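You operate a simulated robot arm through the tools that you are given. There is no shell and no other tool. Be economical: measure what you need, move in short steps, check, and stop when the job is done.

You run a simulated two-armed robot. Do the job below in one go: nothing can be reset, and whatever is moved stays where it is left.

## Task
Put the new roll on the lint roller and pump up the mister.
Fine: hold the roller while you pull the used roll off, drop that in the crate, slide the new roll down to the shoulder; hold the mister while you pump its needle into the green band, plunger down.

Only the result counts: the job must be done as asked and must still hold three seconds after the hand-in. Knocking over, shifting, dropping, spilling or breaking anything else fails it.

## Robot
Two 6-joint arms with two-finger parallel grippers on one trunk, on a base that drives. Base frame: it is fixed to the floor where the robot stands at the start and does not move with it; the origin is under the middle of the robot, x ahead of it, y to its left, z up; the surface under the hand at the start is at about z = 0.9. Lengths are in m, angles in rad, forces in N, time in s.
The left shoulder is at the start at [-0.077, 0.177, 0.832], the right one opposite. With the tool pointing down near the work surface each hand reaches from about 0.1 to 0.7 m from the robot's upright axis, wherever it stands, measured 20 degrees to its own side. Places, roughly: crate [0.5, 0.3, 0.9]; lint spindle [0.5, 0, 1]; plunger [0.5, -0.2, 1.1]. Payload 1.57 kg a hand.
The tool frame of a hand sits at the grasp point between the pads (the TCP): z along the fingers, y along the line on which they close. The tips reach 0.03 m beyond it. Largest opening 0.08 m; finger width 0.017, thickness 0.012; the body of the gripper, 0.04 by 0.082 m, starts 0.08 m behind the TCP.
Orientation is that of the tool frame in the base frame, as [roll, pitch, yaw] about the fixed x, y, z axes, in that order (R = Rz(yaw) Ry(pitch) Rx(roll)). With the fingers straight down and closing along the base's y, the tool's x points along the base's -x, its y along +y and its z along -z.

## Interface
- The arms move only by the tool move_arm. It takes "left_steps", "right_steps" or both (then of equal length, played together; a hand with none holds still); each is a list that holds one entry, the list of rows, each a list of 7 numbers: the shift along the tool's x, y, z in m, then the turn, a rotation vector about the tool's x, y, z in rad, then the gripper command, from -1 (fully open) to 1 (shut), values between in proportion. In form: [[[tx, ty, tz, wx, wy, wz, hand], ...]]. A call has 1 to 20 rows; each row is the pose to reach, as a shift and turn from the pose commanded when the call began, along the tool's axes at that moment. A row lasts 0.2 s, in which the tool goes at most 0.05 m and 0.15 rad; a call with a longer step from one row to the next is refused whole, and so is a gripper value outside its range. Where a pose cannot be reached the arm comes as near as it can. A force on the tool above 40 N (or 10 N above the force at the start of the call, whichever is more), or a blocked arm, ends the call early, and 0.2 s more pass. The fingers move at their own pace (about 0.072 m/s each) and stop on an object; they squeeze with about 43 N. The grip force told is the motor's: it shows also when the fingers shut on nothing. Time passes only in rows, and 0.2 s behind the last, so rows that repeat a pose let the fingers close. It gives the time, the measured TCP pose, the force on the tool (base axes), the opening and the grip force at its end, in the units of the frame above (readings bear some noise), with the torque about the TCP (base axes, N m) and any sound that the robot's microphone picked up.
- Cameras (640 x 400 px; columns grow to the right, rows downward): "scene" is now at [0.0428, -0.0162, 1.5644]; the picture's right is [-0.19, -0.98, 0.00], its down [-0.66, 0.13, -0.74] and it looks along [0.73, -0.14, -0.67] (base axes); focal length 286 px, centre (320, 200). "left" rides on the left gripper at [0.072, 0.007, -0.122] in its tool frame; the picture's right is [-0.09, 1.00, 0.00], its down [-0.84, -0.08, -0.54] and it looks along [-0.54, -0.05, 0.84] (tool axes); focal length 238 px, centre (320, 200). "right" rides on the right gripper at [0.072, -0.007, -0.122] in its tool frame; the picture's right is [0.09, 1.00, 0.00], its down [-0.84, 0.08, -0.54] and it looks along [-0.54, 0.05, 0.84] (tool axes); focal length 238 px, centre (320, 200).
- camera(camera): a new picture of that camera. The clock stands still meanwhile.
- slide_trunk(by): slides the trunk up (or, below 0, down) by that many m; the arms and the scene camera ride with it, the base frame stays. It gives what a move gives, with no picture.
- drive_base(legs): drives the robot by 1 to 6 legs, each [ahead, left, turn to the left] in m, m and rad, along the robot's own axes; the way and the turn of a leg run together, so that a leg with both is an arc; at most 1.5 m and 3.142 rad a leg. The arms and the cameras ride along, it lands a little off, and it stops where it bumps. It gives what a move gives.
- aim_head(pan, tilt): turns the head with the scene camera to pan (to the left, within 2.496 rad either way) and tilt (down, from -0.506 to 1.204), counted from straight ahead of the robot. It gives what a move gives.
- pixel_to_xyz(camera, pixels): for up to 12 pixels [column, row] of the newest picture of that camera ("zoom" is the newest enlarged one), the place [x, y, z] in the base frame of the surface seen there, good to about 0.002 m. The clock stands still meanwhile.
- zoom(camera, box): a new picture of the part [left, top, right, bottom] of that camera's present view, enlarged. The clock stands still meanwhile.
- finish_job(): hands the job in; it is judged then, once.

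Keep the steps short. Do not move on a guess: measure, check each grasp and each placing, and mend mistakes. In all there are 80 turns and 78 pictures (those below and enlarged ones count). Leave the grippers open and the arms clear of the work at the hand-in unless told otherwise, and finish with a single line.

The tools are called as a command line: name --argument value ..., lists and objects as JSON in quotes. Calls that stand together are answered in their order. move_arm: Moves the arms, as the interface text tells. Its arguments: {"type":"object","properties":{"left_steps":{"type":"array"},"right_steps":{"type":"array"}},"required":[]} The other tools are called the same way: slide_trunk (by) slides the trunk up or down; drive_base (legs) drives the base; aim_head (pan, tilt) turns the head that bears the scene camera; camera (camera) takes a picture; pixel_to_xyz (camera, pixels) gives the place of the surface under pixels of a picture; zoom (camera, box) takes an enlarged picture of a part of a camera's view; finish_job () hands the job in.

At the start:

```text
time_s: 0.0
left_eef_pos: [0.3868, 0.1468, 1.3071]
left_tool_rot: [3.141, 0.002, -3.141]
left_wrist_force: [-0.5, -0.2, 0.7]
left_wrist_torque: [0.01, -0.01, 0.02]
left_gripper_width: 0.0801
left_finger_force: 0.1
right_eef_pos: [0.3897, -0.2435, 1.3072]
right_tool_rot: [-3.14, 0.001, 3.14]
right_wrist_force: [0.2, 1.3, 0.5]
right_wrist_torque: [-0.01, 0.01, 0.02]
right_gripper_width: 0.0802
right_finger_force: 0.1
trunk travel left (down, up): [-0.275, 0.053]
robot x, y, heading: [-0.0009, -0.0005, -0.001]
head pan, tilt: [-0.192, 0.735]
```

scene: 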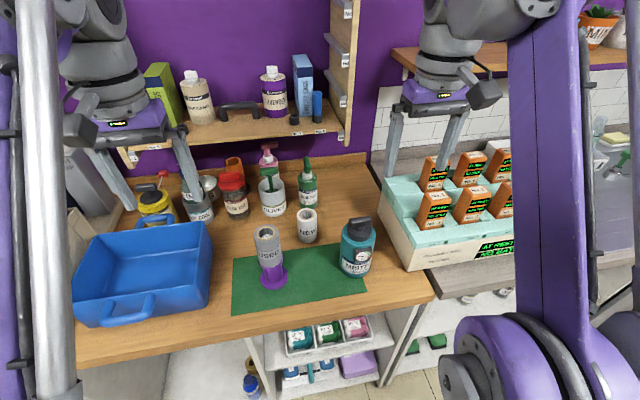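
right: 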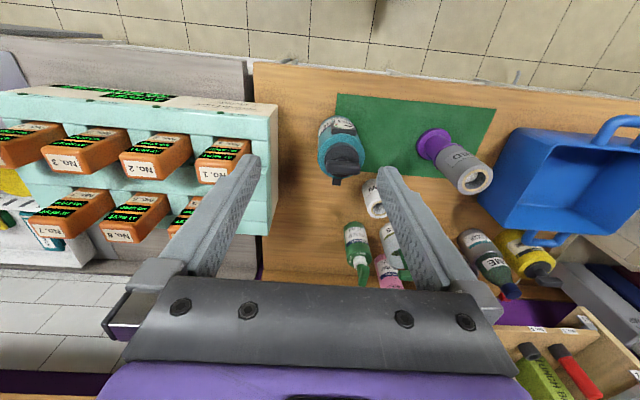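
left: 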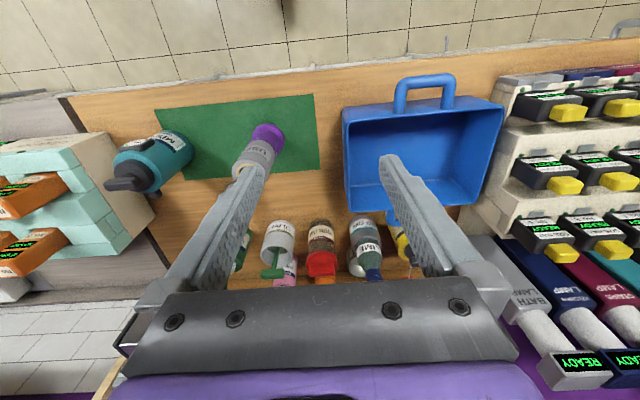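

I see the roller (purple base, grey "USED" roll) near scene (268,260), the new roll at (307,225), the mister at (356,247). I zoom in to see detail.

zoom --camera "scene" --box '[220, 190, 400, 310]'

```text
3.33 times, centred on (310, 250) of scene
```

zoom: 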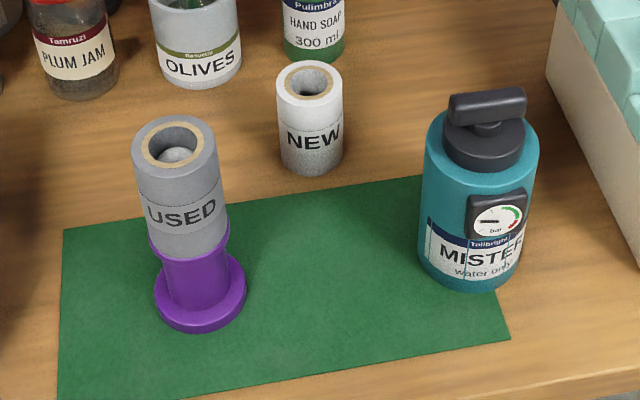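

Measuring the key points on the roller, the new roll, the mister and its T-handle.

pixel_to_xyz --camera "zoom" --pixels '[[175, 122], [178, 168], [200, 245], [200, 285], [200, 325], [311, 66], [309, 105], [310, 165], [487, 98], [452, 108], [523, 96], [480, 160]]'

pixel_to_xyz --camera "scene" --pixels '[[78, 240], [208, 225], [80, 320], [205, 300], [140, 270], [275, 200], [310, 190], [236, 210], [270, 300], [340, 280], [345, 268], [362, 275]]'

```text
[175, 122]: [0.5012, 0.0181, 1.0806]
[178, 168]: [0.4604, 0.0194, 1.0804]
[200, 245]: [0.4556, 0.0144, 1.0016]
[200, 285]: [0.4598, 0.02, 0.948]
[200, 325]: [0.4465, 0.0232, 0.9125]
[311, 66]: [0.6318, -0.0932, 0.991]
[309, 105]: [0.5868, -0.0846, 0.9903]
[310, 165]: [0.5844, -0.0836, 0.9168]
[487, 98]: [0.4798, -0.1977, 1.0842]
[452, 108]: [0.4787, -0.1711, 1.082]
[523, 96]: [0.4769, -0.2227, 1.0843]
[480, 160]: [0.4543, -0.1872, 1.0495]
```

```text
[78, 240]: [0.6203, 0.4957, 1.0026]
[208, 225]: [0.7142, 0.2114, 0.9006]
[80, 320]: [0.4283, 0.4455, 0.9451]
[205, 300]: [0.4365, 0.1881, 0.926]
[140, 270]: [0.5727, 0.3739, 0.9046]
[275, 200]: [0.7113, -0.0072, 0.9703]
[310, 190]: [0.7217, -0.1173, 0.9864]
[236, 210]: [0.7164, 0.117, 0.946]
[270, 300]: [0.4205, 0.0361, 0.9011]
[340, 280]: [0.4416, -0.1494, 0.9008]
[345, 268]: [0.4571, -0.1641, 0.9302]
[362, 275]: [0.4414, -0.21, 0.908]
```

I need a finer look at the mister and roller from the wrist cameras.

zoom --camera "right" --box '[300, 90, 510, 220]'

zoom --camera "scene" --box '[325, 205, 389, 285]'

zoom --camera "left" --box '[90, 100, 310, 220]'

```text
3.05 times, centred on (405, 155) of right
```

zoom: 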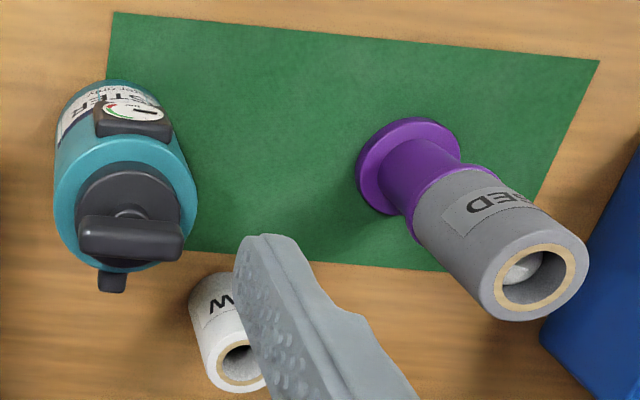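

```text
5.00 times, centred on (357, 245) of scene
```

zoom: 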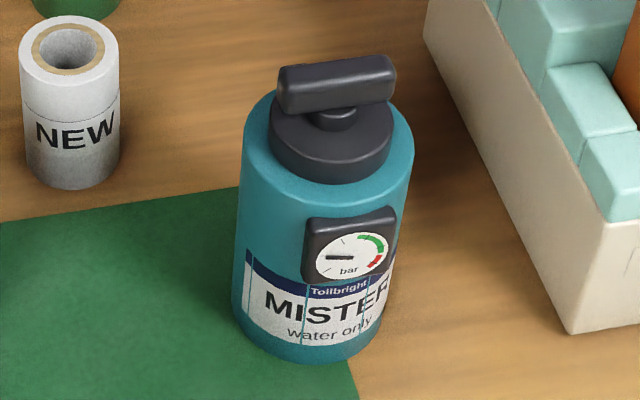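

```text
2.91 times, centred on (200, 160) of left
```

zoom: 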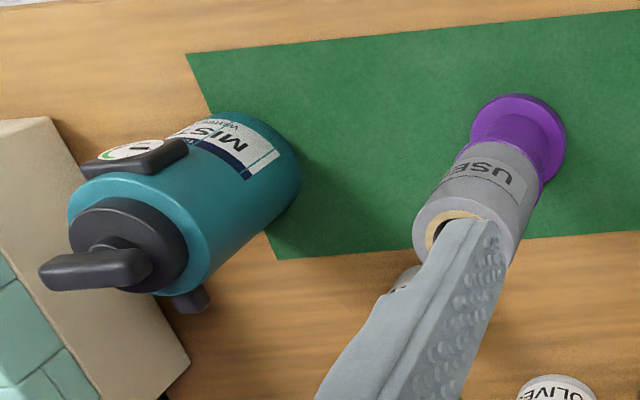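

Measuring mister body, collar and handle outlines plus roller outline.

pixel_to_xyz --camera "zoom" --pixels '[[75, 200], [185, 275], [195, 235], [120, 205], [160, 245], [45, 278], [145, 262], [192, 300], [110, 172], [172, 150], [240, 270], [480, 110]]'

zoom --camera "scene" --box '[325, 205, 389, 285]'

```text
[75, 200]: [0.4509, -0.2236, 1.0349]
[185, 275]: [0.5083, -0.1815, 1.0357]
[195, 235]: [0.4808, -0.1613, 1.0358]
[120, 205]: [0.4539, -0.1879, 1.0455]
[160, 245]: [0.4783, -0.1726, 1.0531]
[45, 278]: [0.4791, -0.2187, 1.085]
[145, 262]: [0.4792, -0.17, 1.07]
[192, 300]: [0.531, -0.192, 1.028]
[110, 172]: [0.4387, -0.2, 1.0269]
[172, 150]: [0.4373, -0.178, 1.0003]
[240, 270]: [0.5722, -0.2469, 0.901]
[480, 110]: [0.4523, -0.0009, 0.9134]
```

```text
5.00 times, centred on (357, 245) of scene
```

zoom: 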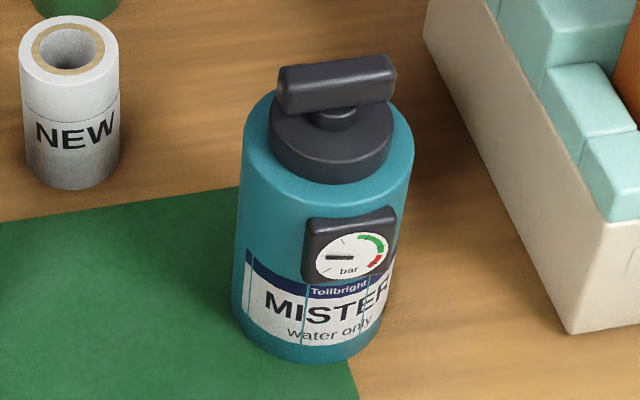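

pixel_to_xyz --camera "zoom" --pixels '[[248, 150], [408, 160], [244, 200], [402, 200], [274, 140], [388, 145], [330, 175], [334, 117], [284, 90], [392, 80], [330, 60], [325, 195]]'

```text
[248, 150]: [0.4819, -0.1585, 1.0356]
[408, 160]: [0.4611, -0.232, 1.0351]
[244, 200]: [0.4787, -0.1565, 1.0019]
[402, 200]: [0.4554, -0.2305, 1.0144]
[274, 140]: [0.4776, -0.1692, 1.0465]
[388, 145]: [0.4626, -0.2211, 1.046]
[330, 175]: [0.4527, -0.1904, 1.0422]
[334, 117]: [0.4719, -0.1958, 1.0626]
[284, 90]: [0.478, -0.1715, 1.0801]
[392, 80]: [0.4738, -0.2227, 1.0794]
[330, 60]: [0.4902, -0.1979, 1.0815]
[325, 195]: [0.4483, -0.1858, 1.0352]
```

Layout is clear: roller axis ≈ (0.48, 0.02), roll z 1.00–1.08; mister axis ≈ (0.478, −0.196), cap Ø≈0.058. The right hand will hold the purple grip, approaching tilted from the front. First I bring it in front of the roller, tilted 55°.

move_arm --right_steps '[[[0.01, 0.027, 0.028, 0, -0.137, 0, -1], [0.02, 0.054, 0.057, 0, -0.274, 0, -1], [0.03, 0.081, 0.085, 0, -0.411, 0, -1], [0.04, 0.108, 0.114, 0, -0.549, 0, -1], [0.05, 0.135, 0.143, 0, -0.686, 0, -1], [0.06, 0.163, 0.171, 0, -0.823, 0, -1], [0.07, 0.19, 0.2, 0, -0.96, 0, -1], [0.07, 0.19, 0.2, 0, -0.96, 0, -1]]]'

camera --camera "scene"

camera --camera "right"

```text
time_s: 1.8
left_eef_pos: [0.3869, 0.1471, 1.3069]
left_tool_rot: [-3.142, -0.001, -3.142]
left_wrist_force: [0.3, 1.1, 0.0]
left_wrist_torque: [-0.02, 0.04, -0.02]
left_gripper_width: 0.08
left_finger_force: 0.1
right_eef_pos: [0.3188, -0.0538, 1.1057]
right_tool_rot: [-3.14, 0.961, -3.14]
right_wrist_force: [-0.2, 0.7, 0.0]
right_wrist_torque: [-0.05, 0.01, -0.01]
right_gripper_width: 0.0801
right_finger_force: 0.1
trunk travel left (down, up): [-0.275, 0.053]
robot x, y, heading: [0.0, -0.0023, 0.0]
head pan, tilt: [-0.192, 0.735]
```

```text
69 pictures are left
```

scene: 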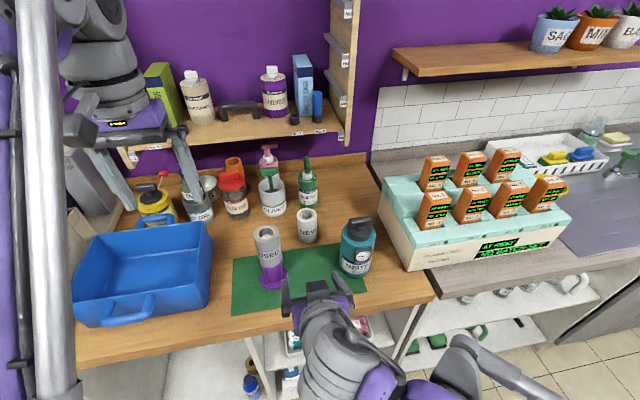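

```text
68 pictures are left
```

right: 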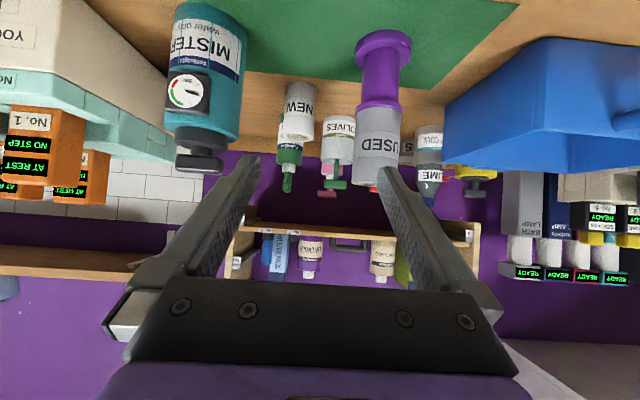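

The tilt works and the view is good (image inverted). I zoom in on the roller for its handle dimensions.

zoom --camera "right" --box '[280, 20, 480, 195]'

```text
2.29 times, centred on (380, 108) of right
```

zoom: 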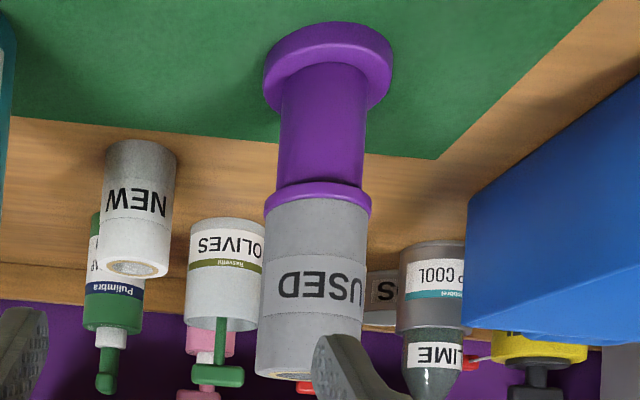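

pixel_to_xyz --camera "zoom" --pixels '[[285, 130], [363, 130], [322, 130], [282, 170], [364, 165], [320, 190], [318, 210], [318, 365], [265, 220], [368, 220], [322, 60], [325, 90]]'

```text
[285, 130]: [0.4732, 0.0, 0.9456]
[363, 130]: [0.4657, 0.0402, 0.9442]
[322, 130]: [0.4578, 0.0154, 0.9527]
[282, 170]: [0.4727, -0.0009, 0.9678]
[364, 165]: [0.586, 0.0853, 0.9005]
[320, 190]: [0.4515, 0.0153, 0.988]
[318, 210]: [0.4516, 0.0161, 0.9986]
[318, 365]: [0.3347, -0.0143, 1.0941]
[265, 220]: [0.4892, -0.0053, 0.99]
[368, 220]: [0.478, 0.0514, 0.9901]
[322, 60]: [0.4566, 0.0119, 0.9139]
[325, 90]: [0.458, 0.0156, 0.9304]
```

Handle axis ≈ (0.479, 0.020), Ø≈0.042, grip zone z 0.92–0.985. I line up sideways, then advance along the tool axis to (0.479, 0.02, 0.957), fingers open.

move_arm --right_steps '[[[0.015, 0.037, 0.0, 0, 0, 0, -1], [0.03, 0.074, 0.02, 0, 0, 0, -1], [0.03, 0.074, 0.06, 0, 0, 0, -1], [0.03, 0.074, 0.1, 0, 0, 0, -1], [0.03, 0.074, 0.13, 0, 0, 0, -1], [0.03, 0.074, 0.16, 0, 0, 0, -1], [0.03, 0.074, 0.19, 0, 0, 0, -1], [0.03, 0.074, 0.2166, 0, 0, 0, -1], [0.03, 0.074, 0.2166, 0, 0, 0, -1]]]'

camera --camera "right"

camera --camera "scene"

```text
time_s: 3.8
left_eef_pos: [0.3868, 0.1461, 1.3072]
left_tool_rot: [-3.141, 0.0, -3.141]
left_wrist_force: [0.1, 0.2, -0.5]
left_wrist_torque: [0.03, -0.02, 0.02]
left_gripper_width: 0.0798
left_finger_force: 0.1
right_eef_pos: [0.4816, 0.018, 0.9573]
right_tool_rot: [-3.14, 0.962, 3.141]
right_wrist_force: [0.0, -0.7, -0.6]
right_wrist_torque: [0.02, 0.02, 0.03]
right_gripper_width: 0.0801
right_finger_force: 0.1
trunk travel left (down, up): [-0.275, 0.053]
robot x, y, heading: [0.0012, -0.0009, 0.003]
head pan, tilt: [-0.192, 0.735]
```

```text
66 pictures are left
```

right: 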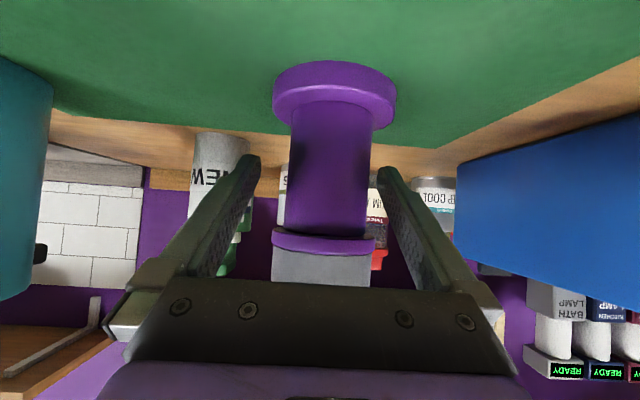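

```text
65 pictures are left
```

scene: 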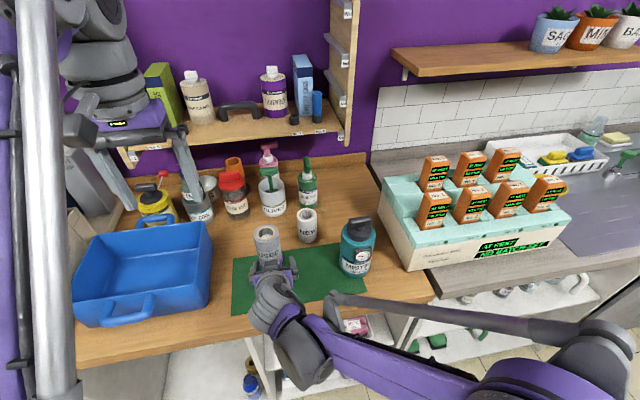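

Handle sits between the fingers (cols 290–370). Closing the right gripper, and meanwhile bringing the left hand above the roll (tips at z 1.17).

move_arm --right_steps '[[[0, 0.002, 0, 0, 0, 0, 0], [0, 0.002, 0, 0, 0, 0, 0.5], [0, 0.002, 0, 0, 0, 0, 1], [0, 0.002, 0, 0, 0, 0, 1], [0, 0.002, 0, 0, 0, 0, 1], [0, 0.002, 0, 0, 0, 0, 1]]]' --left_steps '[[[-0.018, -0.025, 0.02, 0, 0, 0, -1], [-0.036, -0.05, 0.04, 0, 0, 0, -1], [-0.055, -0.076, 0.06, 0, 0, 0, -1], [-0.074, -0.1, 0.08, 0, 0, 0, -1], [-0.092, -0.126, 0.1, 0, 0, 0, -1], [-0.092, -0.126, 0.1, 0, 0, 0, -1]]]'

camera --camera "left"

camera --camera "scene"

```text
time_s: 5.2
left_eef_pos: [0.4795, 0.0205, 1.2054]
left_tool_rot: [3.14, -0.001, 3.141]
left_wrist_force: [0.2, 0.5, 0.3]
left_wrist_torque: [0.03, -0.02, 0.0]
left_gripper_width: 0.0803
left_finger_force: 0.0
right_eef_pos: [0.4806, 0.0213, 0.9578]
right_tool_rot: [-3.139, 0.963, -3.139]
right_wrist_force: [0.6, 0.8, 3.0]
right_wrist_torque: [0.18, -0.03, -0.03]
right_gripper_width: 0.0471
right_finger_force: 43.5
trunk travel left (down, up): [-0.275, 0.053]
robot x, y, heading: [0.0009, 0.0033, -0.001]
head pan, tilt: [-0.192, 0.735]
```

```text
64 pictures are left
```

left: 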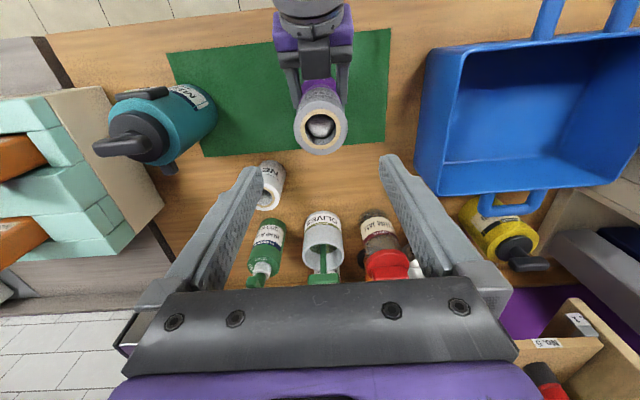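

```text
63 pictures are left
```

scene: 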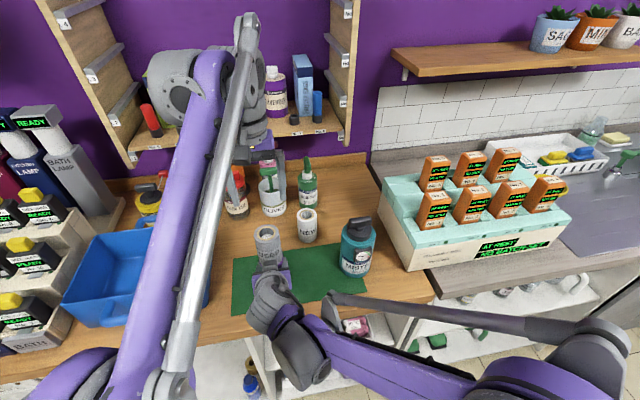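

Right grip holds (width 0.047, 43 N). Measuring the used roll's rim and spindle tip from the left camera at around (320,128).

zoom --camera "left" --box '[240, 80, 400, 220]'

```text
2.86 times, centred on (320, 150) of left
```

zoom: 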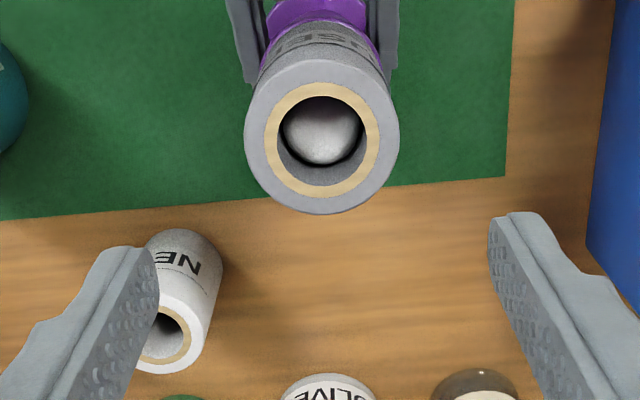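

pixel_to_xyz --camera "zoom" --pixels '[[250, 140], [395, 140], [322, 75], [322, 205], [322, 90], [322, 190], [322, 135], [322, 160], [295, 135], [350, 135], [322, 110], [150, 360]]'

```text
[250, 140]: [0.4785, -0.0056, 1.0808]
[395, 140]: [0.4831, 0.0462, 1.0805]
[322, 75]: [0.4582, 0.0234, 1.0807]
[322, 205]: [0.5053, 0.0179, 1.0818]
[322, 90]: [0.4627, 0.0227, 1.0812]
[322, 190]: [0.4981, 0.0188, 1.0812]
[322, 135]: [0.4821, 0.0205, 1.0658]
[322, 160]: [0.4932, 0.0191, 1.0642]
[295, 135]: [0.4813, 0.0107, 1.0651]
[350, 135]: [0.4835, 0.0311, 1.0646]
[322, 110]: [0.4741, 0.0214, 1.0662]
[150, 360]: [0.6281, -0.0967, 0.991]
```

Used roll: centre (0.481, 0.0205), Ø≈0.054, top 1.081; spindle tip at z 1.066. Lowering the left hand to TCP z 1.055 around the roll.

move_arm --left_steps '[[[-0.0015, 0, 0.04, 0, 0, 0, -1], [-0.0015, 0, 0.08, 0, 0, 0, -1], [-0.0015, 0, 0.11, 0, 0, 0, -1], [-0.0015, 0, 0.13, 0, 0, 0, -1], [-0.0015, 0, 0.15, 0, 0, 0, -1], [-0.0015, 0, 0.15, 0, 0, 0, -1], [-0.0015, 0, 0.15, 0, 0, 0, 0], [-0.0015, 0, 0.15, 0, 0, 0, 1], [-0.0015, 0, 0.15, 0, 0, 0, 1], [-0.0015, 0, 0.15, 0, 0, 0, 1], [-0.0015, 0, 0.15, 0, 0, 0, 1]]]'

camera --camera "left"

```text
time_s: 7.6
left_eef_pos: [0.4813, 0.0198, 1.0579]
left_tool_rot: [-3.141, 0.001, -3.141]
left_wrist_force: [0.1, -0.6, 0.0]
left_wrist_torque: [0.02, 0.03, 0.03]
left_gripper_width: 0.0554
left_finger_force: 43.4
right_eef_pos: [0.4815, 0.0212, 0.9577]
right_tool_rot: [-3.14, 0.96, -3.141]
right_wrist_force: [0.5, -1.9, 2.2]
right_wrist_torque: [0.11, -0.05, -0.01]
right_gripper_width: 0.0469
right_finger_force: 42.5
trunk travel left (down, up): [-0.275, 0.053]
robot x, y, heading: [-0.0033, 0.0002, -0.002]
head pan, tilt: [-0.192, 0.735]
heard: snap
```

```text
61 pictures are left
```

left: 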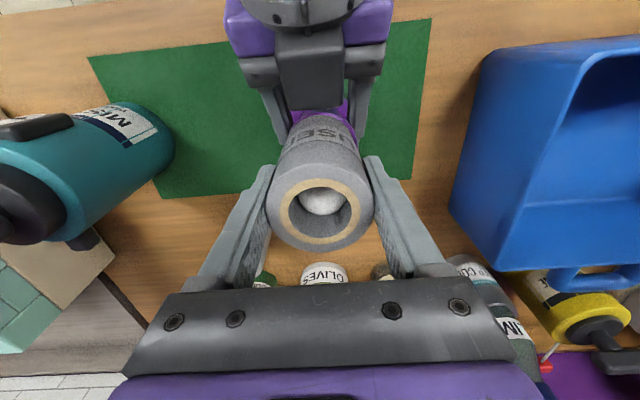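

Roll gripped (0.055), a "snap" was heard. Pulling straight up in small steps while the right hand holds.

move_arm --left_steps '[[[0, 0, -0.005, 0, 0, 0, 1], [0, 0, -0.01, 0, 0, 0, 1], [0, 0, -0.02, 0, 0, 0, 1], [0, 0, -0.03, 0, 0, 0, 1], [0, 0, -0.045, 0, 0, 0, 1], [0, 0, -0.06, 0, 0, 0, 1], [0, 0, -0.08, 0, 0, 0, 1], [0, 0, -0.1, 0, 0, 0, 1], [0, 0, -0.12, 0, 0, 0, 1], [0, 0, -0.15, 0, 0, 0, 1]]]'

camera --camera "scene"

camera --camera "right"

```text
time_s: 9.8
left_eef_pos: [0.4803, 0.0219, 1.2052]
left_tool_rot: [-3.14, 0.001, -3.141]
left_wrist_force: [-0.4, 0.2, -1.1]
left_wrist_torque: [0.02, 0.0, -0.01]
left_gripper_width: 0.0556
left_finger_force: 42.9
right_eef_pos: [0.4805, 0.0209, 0.9577]
right_tool_rot: [-3.139, 0.963, -3.138]
right_wrist_force: [-0.1, 0.2, 1.1]
right_wrist_torque: [0.14, -0.01, 0.0]
right_gripper_width: 0.0472
right_finger_force: 42.9
trunk travel left (down, up): [-0.275, 0.053]
robot x, y, heading: [0.0021, -0.0003, 0.001]
head pan, tilt: [-0.192, 0.735]
```

```text
60 pictures are left
```

scene: 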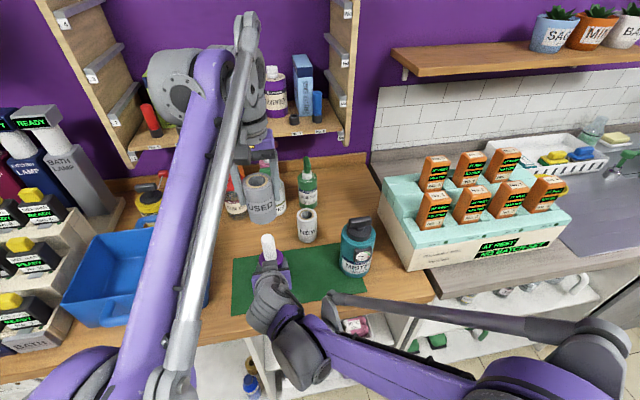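

```text
59 pictures are left
```

right: 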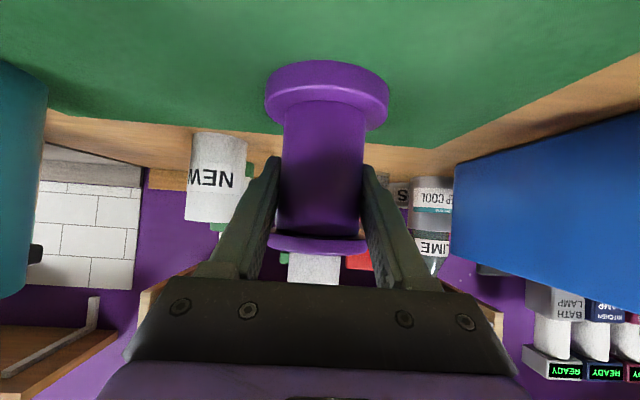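

Used roll is off; bare spindle visible. Carrying it at this height over the crate centre (≈0.53, 0.33).

move_arm --left_steps '[[[-0.006, 0.04, 0, 0, 0, 0, 1], [-0.012, 0.08, 0, 0, 0, 0, 1], [-0.019, 0.12, 0, 0, 0, 0, 1], [-0.025, 0.16, 0, 0, 0, 0, 1], [-0.032, 0.2, 0, 0, 0, 0, 1], [-0.038, 0.24, 0, 0, 0, 0, 1], [-0.044, 0.28, 0, 0, 0, 0, 1], [-0.05, 0.308, 0, 0, 0, 0, 1], [-0.05, 0.308, 0, 0, 0, 0, 1]]]'

camera --camera "left"

camera --camera "scene"

```text
time_s: 11.8
left_eef_pos: [0.5167, 0.3121, 1.1959]
left_tool_rot: [3.141, 0.001, 3.139]
left_wrist_force: [0.1, 0.6, -0.3]
left_wrist_torque: [-0.03, 0.01, 0.0]
left_gripper_width: 0.0561
left_finger_force: 43.1
left hand out of reach, approached as far as the arm can: row 7, 8, 9
right_eef_pos: [0.4802, 0.021, 0.9579]
right_tool_rot: [-3.137, 0.962, -3.139]
right_wrist_force: [-1.2, -0.4, -0.4]
right_wrist_torque: [0.13, 0.0, 0.02]
right_gripper_width: 0.0472
right_finger_force: 43.2
trunk travel left (down, up): [-0.275, 0.053]
robot x, y, heading: [0.0035, 0.0007, -0.001]
head pan, tilt: [-0.192, 0.735]
```

```text
58 pictures are left
```

left: 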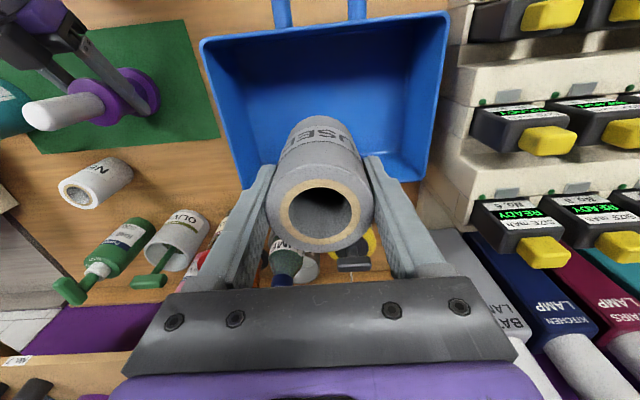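

```text
57 pictures are left
```

scene: 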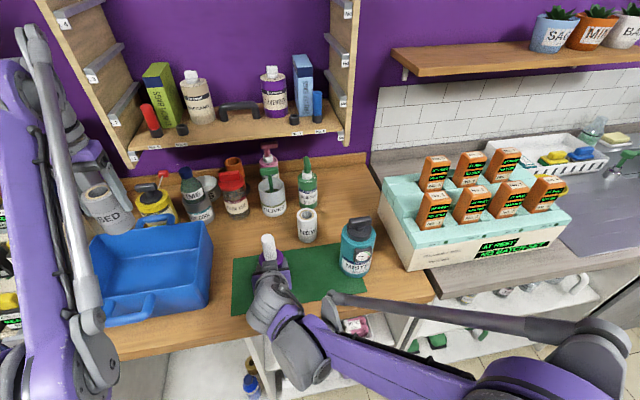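

Measuring the crate rim from the left picture.

pixel_to_xyz --camera "left" --pixels '[[205, 45], [444, 16], [418, 178], [245, 186], [330, 30], [300, 90], [380, 90], [320, 55], [215, 90], [437, 90]]'

pixel_to_xyz --camera "scene" --pixels '[[208, 224], [110, 236], [150, 228], [208, 260], [150, 290], [150, 265], [160, 240]]'

```text
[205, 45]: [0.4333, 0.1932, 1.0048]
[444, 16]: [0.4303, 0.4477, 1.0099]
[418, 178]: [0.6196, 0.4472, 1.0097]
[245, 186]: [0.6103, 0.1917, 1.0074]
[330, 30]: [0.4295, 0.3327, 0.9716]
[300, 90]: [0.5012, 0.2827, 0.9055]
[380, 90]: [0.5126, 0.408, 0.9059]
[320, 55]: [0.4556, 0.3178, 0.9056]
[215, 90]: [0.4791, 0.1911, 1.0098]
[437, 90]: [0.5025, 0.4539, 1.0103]
```

```text
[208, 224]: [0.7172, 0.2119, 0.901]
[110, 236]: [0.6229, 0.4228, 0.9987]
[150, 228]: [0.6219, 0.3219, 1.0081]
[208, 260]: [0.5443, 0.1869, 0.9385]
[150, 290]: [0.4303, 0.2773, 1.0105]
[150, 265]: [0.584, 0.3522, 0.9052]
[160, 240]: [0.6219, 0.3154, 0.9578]
```

The hand is over the crate (rim x 0.43–0.62, y 0.19–0.45). Lowering to TCP z 0.99 (roll bottom ~0.02 above floor), opening, then rising.

move_arm --left_steps '[[[0.01, -0.015, 0.04, 0, 0, 0, 1], [0.01, -0.015, 0.08, 0, 0, 0, 1], [0.01, -0.015, 0.12, 0, 0, 0, 1], [0.01, -0.015, 0.16, 0, 0, 0, 1], [0.01, -0.015, 0.19, 0, 0, 0, 1], [0.01, -0.015, 0.218, 0, 0, 0, 1], [0.01, -0.015, 0.218, 0, 0, 0, 1], [0.01, -0.015, 0.218, 0, 0, 0, 0], [0.01, -0.015, 0.218, 0, 0, 0, -1], [0.01, -0.015, 0.218, 0, 0, 0, -1], [0.01, -0.015, 0.18, 0, 0, 0, -1], [0.01, -0.015, 0.14, 0, 0, 0, -1], [0.01, -0.015, 0.1, 0, 0, 0, -1], [0.01, -0.015, 0.05, 0, 0, 0, -1], [0.01, -0.015, 0.02, 0, 0, 0, -1]]]'

camera --camera "left"

```text
time_s: 15.0
left_eef_pos: [0.5035, 0.2959, 1.1737]
left_tool_rot: [-3.142, 0.0, 3.141]
left_wrist_force: [-0.9, -0.1, -0.1]
left_wrist_torque: [0.0, -0.03, 0.0]
left_gripper_width: 0.08
left_finger_force: 0.0
right_eef_pos: [0.4817, 0.0207, 0.9571]
right_tool_rot: [-3.137, 0.961, -3.14]
right_wrist_force: [0.1, 0.0, 0.6]
right_wrist_torque: [0.1, 0.01, -0.01]
right_gripper_width: 0.0471
right_finger_force: 43.2
trunk travel left (down, up): [-0.275, 0.053]
robot x, y, heading: [-0.0029, 0.002, 0.004]
head pan, tilt: [-0.192, 0.735]
```

```text
56 pictures are left
```

left: 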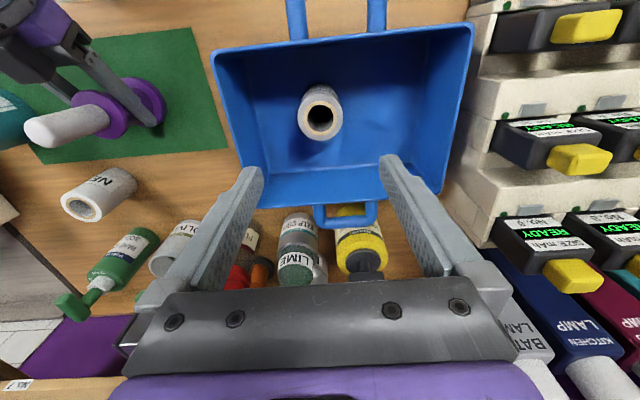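

Used roll stands in the crate. Now measuring the new roll's top rim in the left view, and the spindle.

zoom --camera "scene" --box '[240, 195, 340, 275]'

```text
5.00 times, centred on (290, 235) of scene
```

zoom: 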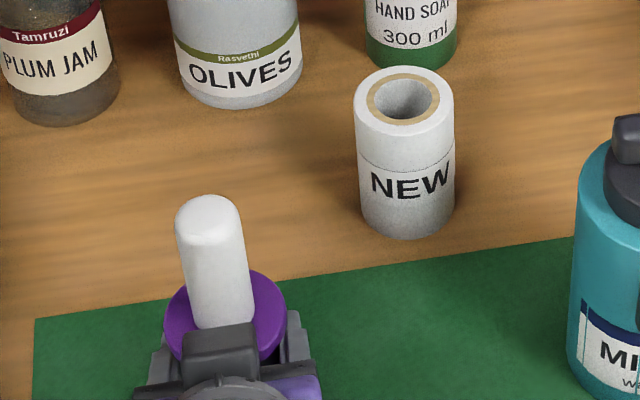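

pixel_to_xyz --camera "zoom" --pixels '[[403, 68], [405, 130], [357, 103], [451, 95], [370, 180], [445, 180], [207, 200], [185, 240], [240, 240], [250, 340], [208, 215], [213, 270]]'

```text
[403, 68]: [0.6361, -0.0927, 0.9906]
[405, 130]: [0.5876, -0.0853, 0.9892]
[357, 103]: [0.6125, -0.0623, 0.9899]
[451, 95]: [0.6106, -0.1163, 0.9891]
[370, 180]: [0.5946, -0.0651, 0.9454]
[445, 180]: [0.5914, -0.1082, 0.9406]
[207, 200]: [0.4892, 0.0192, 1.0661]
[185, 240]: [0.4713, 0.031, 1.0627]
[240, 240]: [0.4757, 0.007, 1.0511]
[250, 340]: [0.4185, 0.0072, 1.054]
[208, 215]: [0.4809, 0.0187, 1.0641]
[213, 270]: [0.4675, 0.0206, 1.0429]
```

New roll centre ≈ (0.6115, −0.089), Ø 0.053, top 0.990. Moving the left hand above it.

move_arm --left_steps '[[[-0.011, -0.0385, 0, 0, 0, 0, -1], [-0.022, -0.077, 0, 0, 0, 0, -1], [-0.032, -0.1155, 0, 0, 0, 0, -1], [-0.043, -0.154, 0, 0, 0, 0, -1], [-0.054, -0.1925, 0, 0, 0, 0, -1], [-0.065, -0.231, 0, 0, 0, 0, -1], [-0.076, -0.2695, 0, 0, 0, 0, -1], [-0.086, -0.308, 0, 0, 0, 0, -1], [-0.097, -0.3465, 0.01, 0, 0, 0, -1], [-0.108, -0.385, 0.03, 0, 0, 0, -1], [-0.108, -0.385, 0.05, 0, 0, 0, -1], [-0.108, -0.385, 0.05, 0, 0, 0, -1]]]'

camera --camera "left"

camera --camera "scene"

```text
time_s: 17.6
left_eef_pos: [0.5677, -0.0635, 1.0965]
left_tool_rot: [3.141, 0.0, 3.141]
left_wrist_force: [0.4, -0.3, -0.9]
left_wrist_torque: [0.03, 0.01, 0.0]
left_gripper_width: 0.0801
left_finger_force: 0.1
left hand out of reach, approached as far as the arm can: row 5, 6, 7, 8, 9, 10, 11, 12
right_eef_pos: [0.4818, 0.0195, 0.9569]
right_tool_rot: [-3.14, 0.962, -3.141]
right_wrist_force: [1.9, -1.0, -1.3]
right_wrist_torque: [0.09, -0.06, -0.03]
right_gripper_width: 0.0469
right_finger_force: 43.2
trunk travel left (down, up): [-0.275, 0.053]
robot x, y, heading: [0.0001, 0.0029, -0.002]
head pan, tilt: [-0.192, 0.735]
```

```text
54 pictures are left
```

left: 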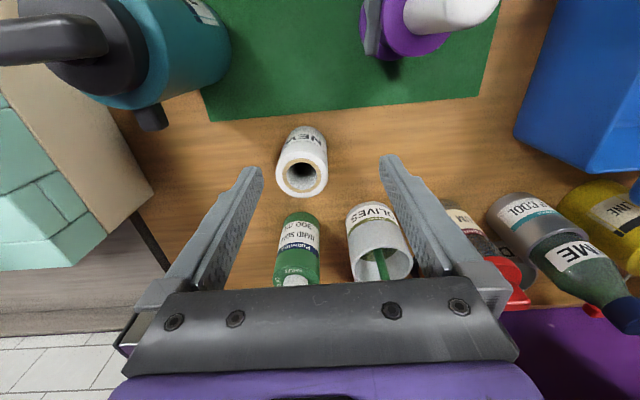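

```text
53 pictures are left
```

scene: 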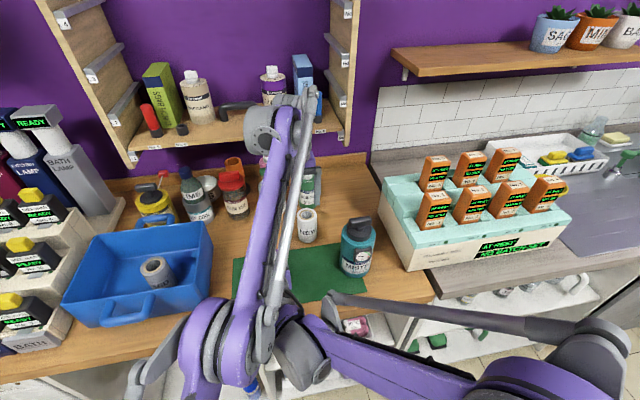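

Out of vertical reach at this height, but lower down is nearer to the shoulder. I move toward the roll while descending to TCP z 1.03 (tips still above the roll), then check.

move_arm --left_steps '[[[0, 0, 0.03, 0, 0, 0, -1], [-0.015, -0.008, 0.055, 0, 0, 0, -1], [-0.03, -0.017, 0.068, 0, 0, 0, -1], [-0.044, -0.0255, 0.068, 0, 0, 0, -1], [-0.044, -0.0255, 0.068, 0, 0, 0, -1]]]'

camera --camera "left"

```text
time_s: 18.8
left_eef_pos: [0.5989, -0.072, 1.0313]
left_tool_rot: [3.14, 0.003, -3.123]
left_wrist_force: [-0.3, -0.2, -0.3]
left_wrist_torque: [0.04, 0.0, 0.0]
left_gripper_width: 0.0801
left_finger_force: 0.0
left hand out of reach, approached as far as the arm can: row 4, 5
right_eef_pos: [0.478, 0.0086, 0.9562]
right_tool_rot: [-3.135, 0.965, 3.13]
right_wrist_force: [5.2, 5.3, 37.0]
right_wrist_torque: [0.55, -0.18, -0.02]
right_gripper_width: 0.0473
right_finger_force: 43.0
trunk travel left (down, up): [-0.275, 0.053]
robot x, y, heading: [0.0022, -0.001, 0.005]
head pan, tilt: [-0.192, 0.735]
```

```text
52 pictures are left
```

left: 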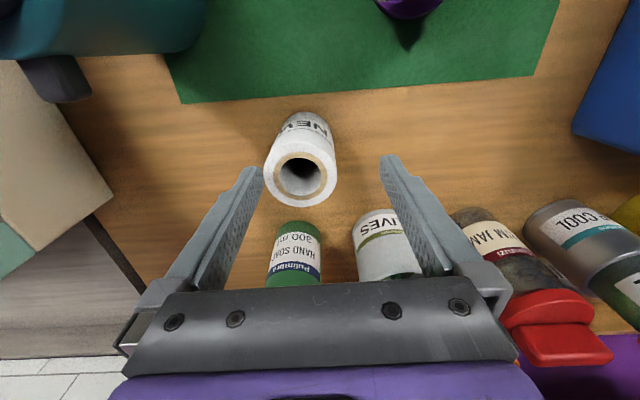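

Right wrist now reads 37 N upward: the left arm is leaning on the right forearm. I back the left arm out the same way at once.

move_arm --left_steps '[[[0.02, 0.008, 0, 0, 0, 0, -1], [0.031, 0.009, -0.03, 0, 0, 0, -1], [0.031, 0.02, -0.065, 0, 0, 0, -1], [0.05, 0.05, -0.08, 0, 0, 0, -1], [0.07, 0.09, -0.1, 0, 0, 0, -1], [0.09, 0.13, -0.12, 0, 0, 0, -1], [0.12, 0.165, -0.14, 0, 0, 0, -1], [0.15, 0.195, -0.165, 0, 0, 0, -1], [0.18, 0.219, -0.19, 0, 0, 0, -1], [0.2, 0.219, -0.22, 0, 0, 0, -1]]]'

camera --camera "scene"

camera --camera "right"

```text
refused: row 7 steps farther than a row can; nothing moved
```

```text
51 pictures are left
```

scene: 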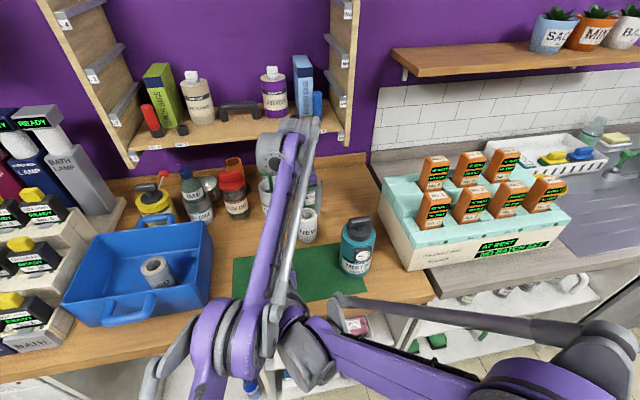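

```text
50 pictures are left
```

right: 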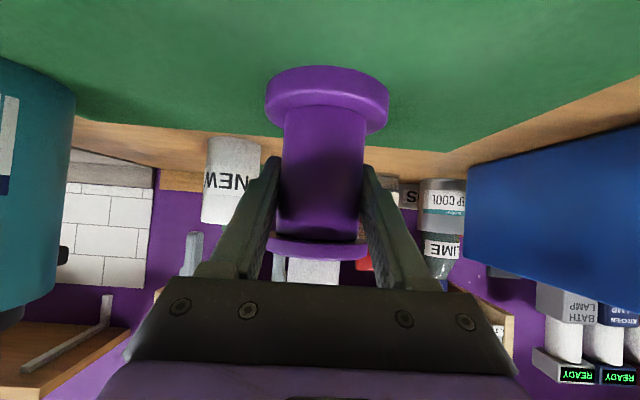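

Refused for step size; the roller is still held and upright. Retrying the back-out with smaller steps.

move_arm --left_steps '[[[0.02, 0.008, 0, 0, 0, 0, -1], [0.031, 0.009, -0.03, 0, 0, 0, -1], [0.031, 0.02, -0.065, 0, 0, 0, -1], [0.045, 0.045, -0.08, 0, 0, 0, -1], [0.06, 0.075, -0.1, 0, 0, 0, -1], [0.075, 0.105, -0.12, 0, 0, 0, -1], [0.09, 0.135, -0.14, 0, 0, 0, -1], [0.11, 0.165, -0.16, 0, 0, 0, -1], [0.13, 0.195, -0.18, 0, 0, 0, -1], [0.155, 0.219, -0.2, 0, 0, 0, -1], [0.18, 0.219, -0.22, 0, 0, 0, -1]]]'

zoom --camera "scene" --box '[220, 190, 400, 310]'

```text
time_s: 21.2
left_eef_pos: [0.4178, 0.1316, 1.2448]
left_tool_rot: [3.141, 0.0, -3.14]
left_wrist_force: [0.9, -0.7, 0.1]
left_wrist_torque: [-0.01, -0.05, 0.0]
left_gripper_width: 0.08
left_finger_force: 0.0
right_eef_pos: [0.4802, 0.0212, 0.9574]
right_tool_rot: [-3.141, 0.962, -3.14]
right_wrist_force: [-0.9, -0.5, -3.4]
right_wrist_torque: [0.01, 0.01, 0.0]
right_gripper_width: 0.0467
right_finger_force: 43.0
trunk travel left (down, up): [-0.275, 0.053]
robot x, y, heading: [-0.0022, -0.0012, 0.001]
head pan, tilt: [-0.192, 0.735]
```

```text
3.33 times, centred on (310, 250) of scene
```

zoom: 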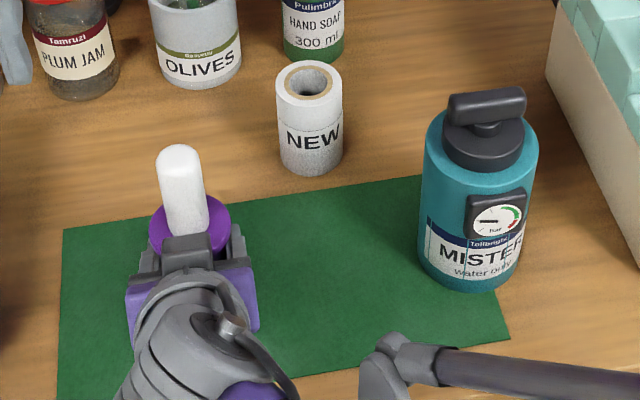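

Everything returned to normal, nothing disturbed. New plan: swap hands — the right will fetch the new roll (better reach), the left will hold the handle. Releasing and backing out the right hand.

move_arm --right_steps '[[[0, 0, 0, 0, 0, 0, 0], [0, 0, 0, 0, 0, 0, -1], [0, 0, 0, 0, 0, 0, -1], [0, 0, 0, 0, 0, 0, -1], [0, 0, -0.03, 0, 0, 0, -1], [0, 0, -0.06, 0, 0, 0, -1], [0, 0, -0.1, 0, 0, 0, -1], [0, 0, -0.14, 0, 0, 0, -1], [0, 0, -0.18, 0, 0, 0, -1], [0, 0, -0.2, 0, 0, 0, -1]]]'

camera --camera "right"

```text
time_s: 23.4
left_eef_pos: [0.4186, 0.1311, 1.2448]
left_tool_rot: [3.141, -0.001, 3.141]
left_wrist_force: [1.2, -0.4, 0.4]
left_wrist_torque: [-0.01, 0.0, 0.02]
left_gripper_width: 0.0799
left_finger_force: 0.1
right_eef_pos: [0.3151, 0.023, 1.0738]
right_tool_rot: [-3.141, 0.96, -3.141]
right_wrist_force: [-0.6, 0.3, 0.0]
right_wrist_torque: [-0.01, 0.04, 0.0]
right_gripper_width: 0.0799
right_finger_force: 0.0
trunk travel left (down, up): [-0.275, 0.053]
robot x, y, heading: [0.0003, -0.0002, -0.005]
head pan, tilt: [-0.192, 0.735]
```

```text
48 pictures are left
```

right: 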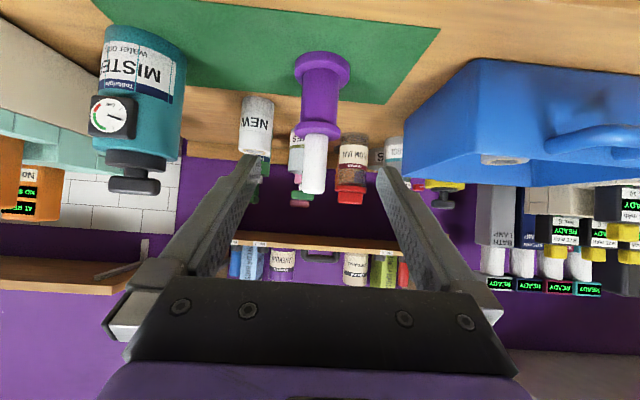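

Roller stands free and upright. Rotating the right hand to vertical while rising toward (0.415, −0.09, 1.20); left hand shifts aside to the left.

move_arm --right_steps '[[[-0.023, -0.016, 0.001, 0, 0.137, 0, -1], [-0.047, -0.032, 0.002, 0, 0.274, 0, -1], [-0.07, -0.048, 0.003, 0, 0.411, 0, -1], [-0.094, -0.065, 0.004, 0, 0.549, 0, -1], [-0.117, -0.081, 0.005, 0, 0.686, 0, -1], [-0.14, -0.097, 0.006, 0, 0.823, 0, -1], [-0.164, -0.113, 0.007, 0, 0.96, 0, -1], [-0.164, -0.113, 0.007, 0, 0.96, 0, -1]]]' --left_steps '[[[0.01, 0.015, 0, 0, 0, 0, -1], [0.02, 0.03, 0, 0, 0, 0, -1], [0.03, 0.045, 0, 0, 0, 0, -1], [0.04, 0.06, 0, 0, 0, 0, -1], [0.05, 0.075, 0, 0, 0, 0, -1], [0.06, 0.09, 0, 0, 0, 0, -1], [0.07, 0.1, 0, 0, 0, 0, -1], [0.07, 0.1, 0, 0, 0, 0, -1]]]'

```text
time_s: 25.2
left_eef_pos: [0.3493, 0.2327, 1.2436]
left_tool_rot: [3.141, 0.0, 3.141]
left_wrist_force: [-0.1, -0.2, 1.0]
left_wrist_torque: [-0.03, -0.01, -0.01]
left_gripper_width: 0.08
left_finger_force: 0.0
right_eef_pos: [0.4177, -0.0925, 1.2058]
right_tool_rot: [-3.14, 0.0, 3.141]
right_wrist_force: [0.2, 0.3, -0.1]
right_wrist_torque: [0.0, -0.01, -0.01]
right_gripper_width: 0.0802
right_finger_force: 0.0
trunk travel left (down, up): [-0.275, 0.053]
robot x, y, heading: [-0.0021, 0.0014, 0.004]
head pan, tilt: [-0.192, 0.735]
```

Right hand vertical at (0.418, −0.093, 1.206). Moving forward/down over the new roll to TCP z 1.06.

move_arm --right_steps '[[[-0.04, 0.0035, 0.01, 0, 0, 0, -1], [-0.08, 0.0035, 0.03, 0, 0, 0, -1], [-0.12, 0.0035, 0.055, 0, 0, 0, -1], [-0.155, 0.0035, 0.085, 0, 0, 0, -1], [-0.18, 0.0035, 0.12, 0, 0, 0, -1], [-0.194, 0.0035, 0.146, 0, 0, 0, -1], [-0.194, 0.0035, 0.146, 0, 0, 0, -1]]]'

camera --camera "right"

```text
time_s: 26.8
left_eef_pos: [0.3508, 0.2323, 1.243]
left_tool_rot: [-3.141, 0.001, -3.14]
left_wrist_force: [0.1, 0.2, 0.0]
left_wrist_torque: [0.01, 0.03, -0.02]
left_gripper_width: 0.0799
left_finger_force: 0.2
right_eef_pos: [0.6121, -0.0903, 1.0598]
right_tool_rot: [-3.14, 0.002, -3.141]
right_wrist_force: [-0.6, 0.0, 0.1]
right_wrist_torque: [0.03, -0.01, 0.02]
right_gripper_width: 0.0802
right_finger_force: 0.0
trunk travel left (down, up): [-0.275, 0.053]
robot x, y, heading: [0.001, -0.002, -0.002]
head pan, tilt: [-0.192, 0.735]
```

```text
47 pictures are left
```

right: 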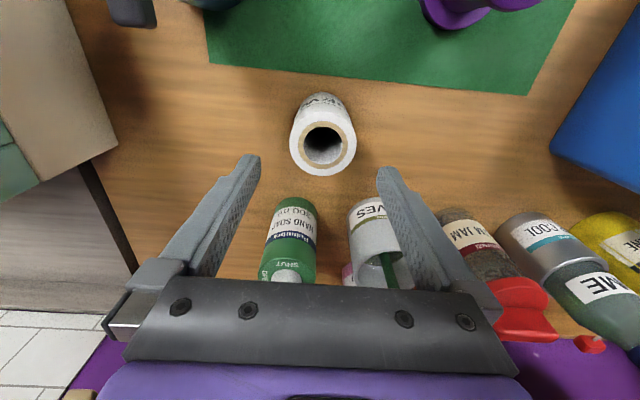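

Roll centred (col ~323). Lowering 0.095 m to TCP z 0.965 and closing.

move_arm --right_steps '[[[0, 0.001, 0.035, 0, 0, 0, -1], [0, 0.001, 0.065, 0, 0, 0, -1], [0, 0.001, 0.095, 0, 0, 0, -1], [0, 0.001, 0.095, 0, 0, 0, -1], [0, 0.001, 0.095, 0, 0, 0, 0], [0, 0.001, 0.095, 0, 0, 0, 1], [0, 0.001, 0.095, 0, 0, 0, 1], [0, 0.001, 0.095, 0, 0, 0, 1], [0, 0.001, 0.095, 0, 0, 0, 1]]]'

camera --camera "right"

```text
time_s: 28.8
left_eef_pos: [0.3503, 0.2323, 1.2431]
left_tool_rot: [3.139, 0.0, -3.141]
left_wrist_force: [-0.2, -0.5, -0.5]
left_wrist_torque: [0.01, -0.01, 0.04]
left_gripper_width: 0.0797
left_finger_force: 0.0
right_eef_pos: [0.6109, -0.088, 0.9651]
right_tool_rot: [-3.139, 0.003, -3.141]
right_wrist_force: [0.5, 0.7, -0.7]
right_wrist_torque: [-0.01, -0.01, -0.04]
right_gripper_width: 0.0561
right_finger_force: 43.4
trunk travel left (down, up): [-0.275, 0.053]
robot x, y, heading: [-0.0021, -0.0002, 0.007]
head pan, tilt: [-0.192, 0.735]
```

```text
46 pictures are left
```

right: 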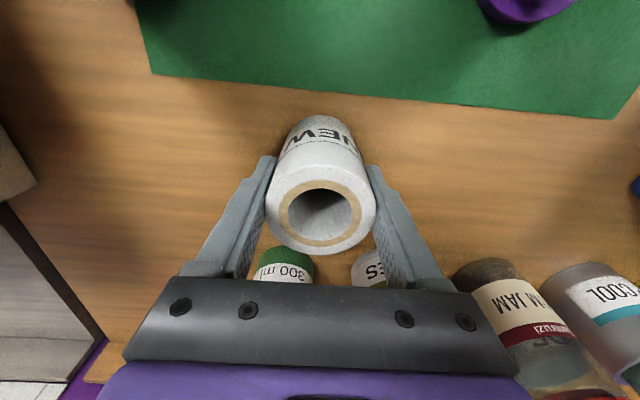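

Gripped (0.056). Lifting the new roll to z≈1.20 while the left hand takes the tilted pose in front of the roller.

move_arm --right_steps '[[[0, 0, -0.03, 0, 0, 0, 1], [0, 0, -0.06, 0, 0, 0, 1], [0, 0, -0.095, 0, 0, 0, 1], [0, 0, -0.13, 0, 0, 0, 1], [0.01, 0, -0.165, 0, 0, 0, 1], [0.03, 0, -0.2, 0, 0, 0, 1], [0.05, 0, -0.22, 0, 0, 0, 1], [0.05, 0, -0.22, 0, 0, 0, 1]]]' --left_steps '[[[0.005, -0.03, 0.024, 0, -0.137, 0, -1], [0.009, -0.06, 0.049, 0, -0.274, 0, -1], [0.014, -0.091, 0.073, 0, -0.411, 0, -1], [0.019, -0.121, 0.098, 0, -0.549, 0, -1], [0.024, -0.151, 0.122, 0, -0.686, 0, -1], [0.028, -0.182, 0.147, 0, -0.823, 0, -1], [0.033, -0.212, 0.171, 0, -0.96, 0, -1], [0.033, -0.212, 0.171, 0, -0.96, 0, -1]]]'

camera --camera "left"

camera --camera "scene"

```text
time_s: 30.6
left_eef_pos: [0.3169, 0.0206, 1.0719]
left_tool_rot: [-3.14, 0.96, -3.141]
left_wrist_force: [0.0, 0.1, 0.3]
left_wrist_torque: [0.02, -0.01, -0.01]
left_gripper_width: 0.0801
left_finger_force: 0.0
right_eef_pos: [0.5561, -0.084, 1.1695]
right_tool_rot: [-3.141, 0.001, 3.14]
right_wrist_force: [-0.1, -0.3, -0.3]
right_wrist_torque: [-0.04, 0.02, 0.02]
right_gripper_width: 0.0563
right_finger_force: 42.8
right hand out of reach, approached as far as the arm can: row 4, 5, 6, 7, 8
trunk travel left (down, up): [-0.275, 0.053]
robot x, y, heading: [-0.0002, -0.0007, 0.001]
head pan, tilt: [-0.192, 0.735]
```

```text
45 pictures are left
```

left: 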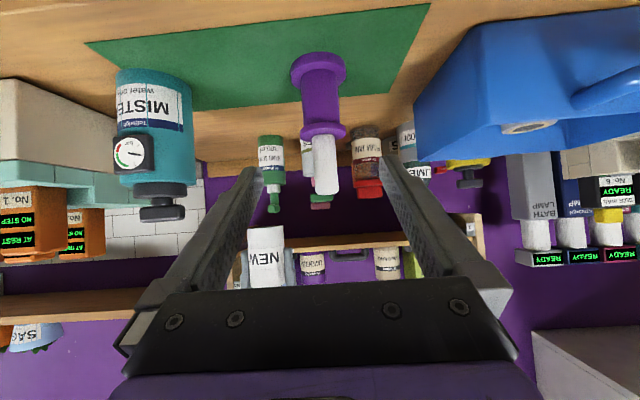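

```text
44 pictures are left
```

scene: 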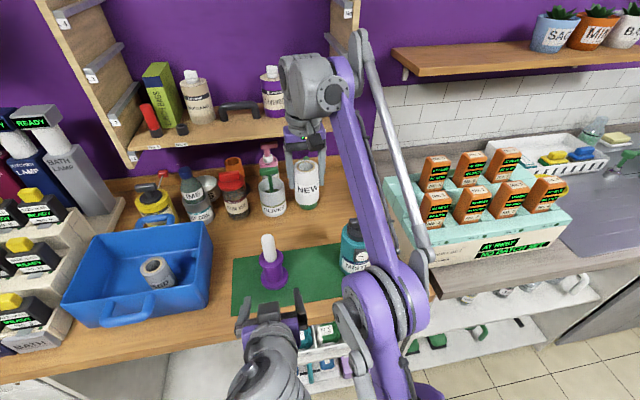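

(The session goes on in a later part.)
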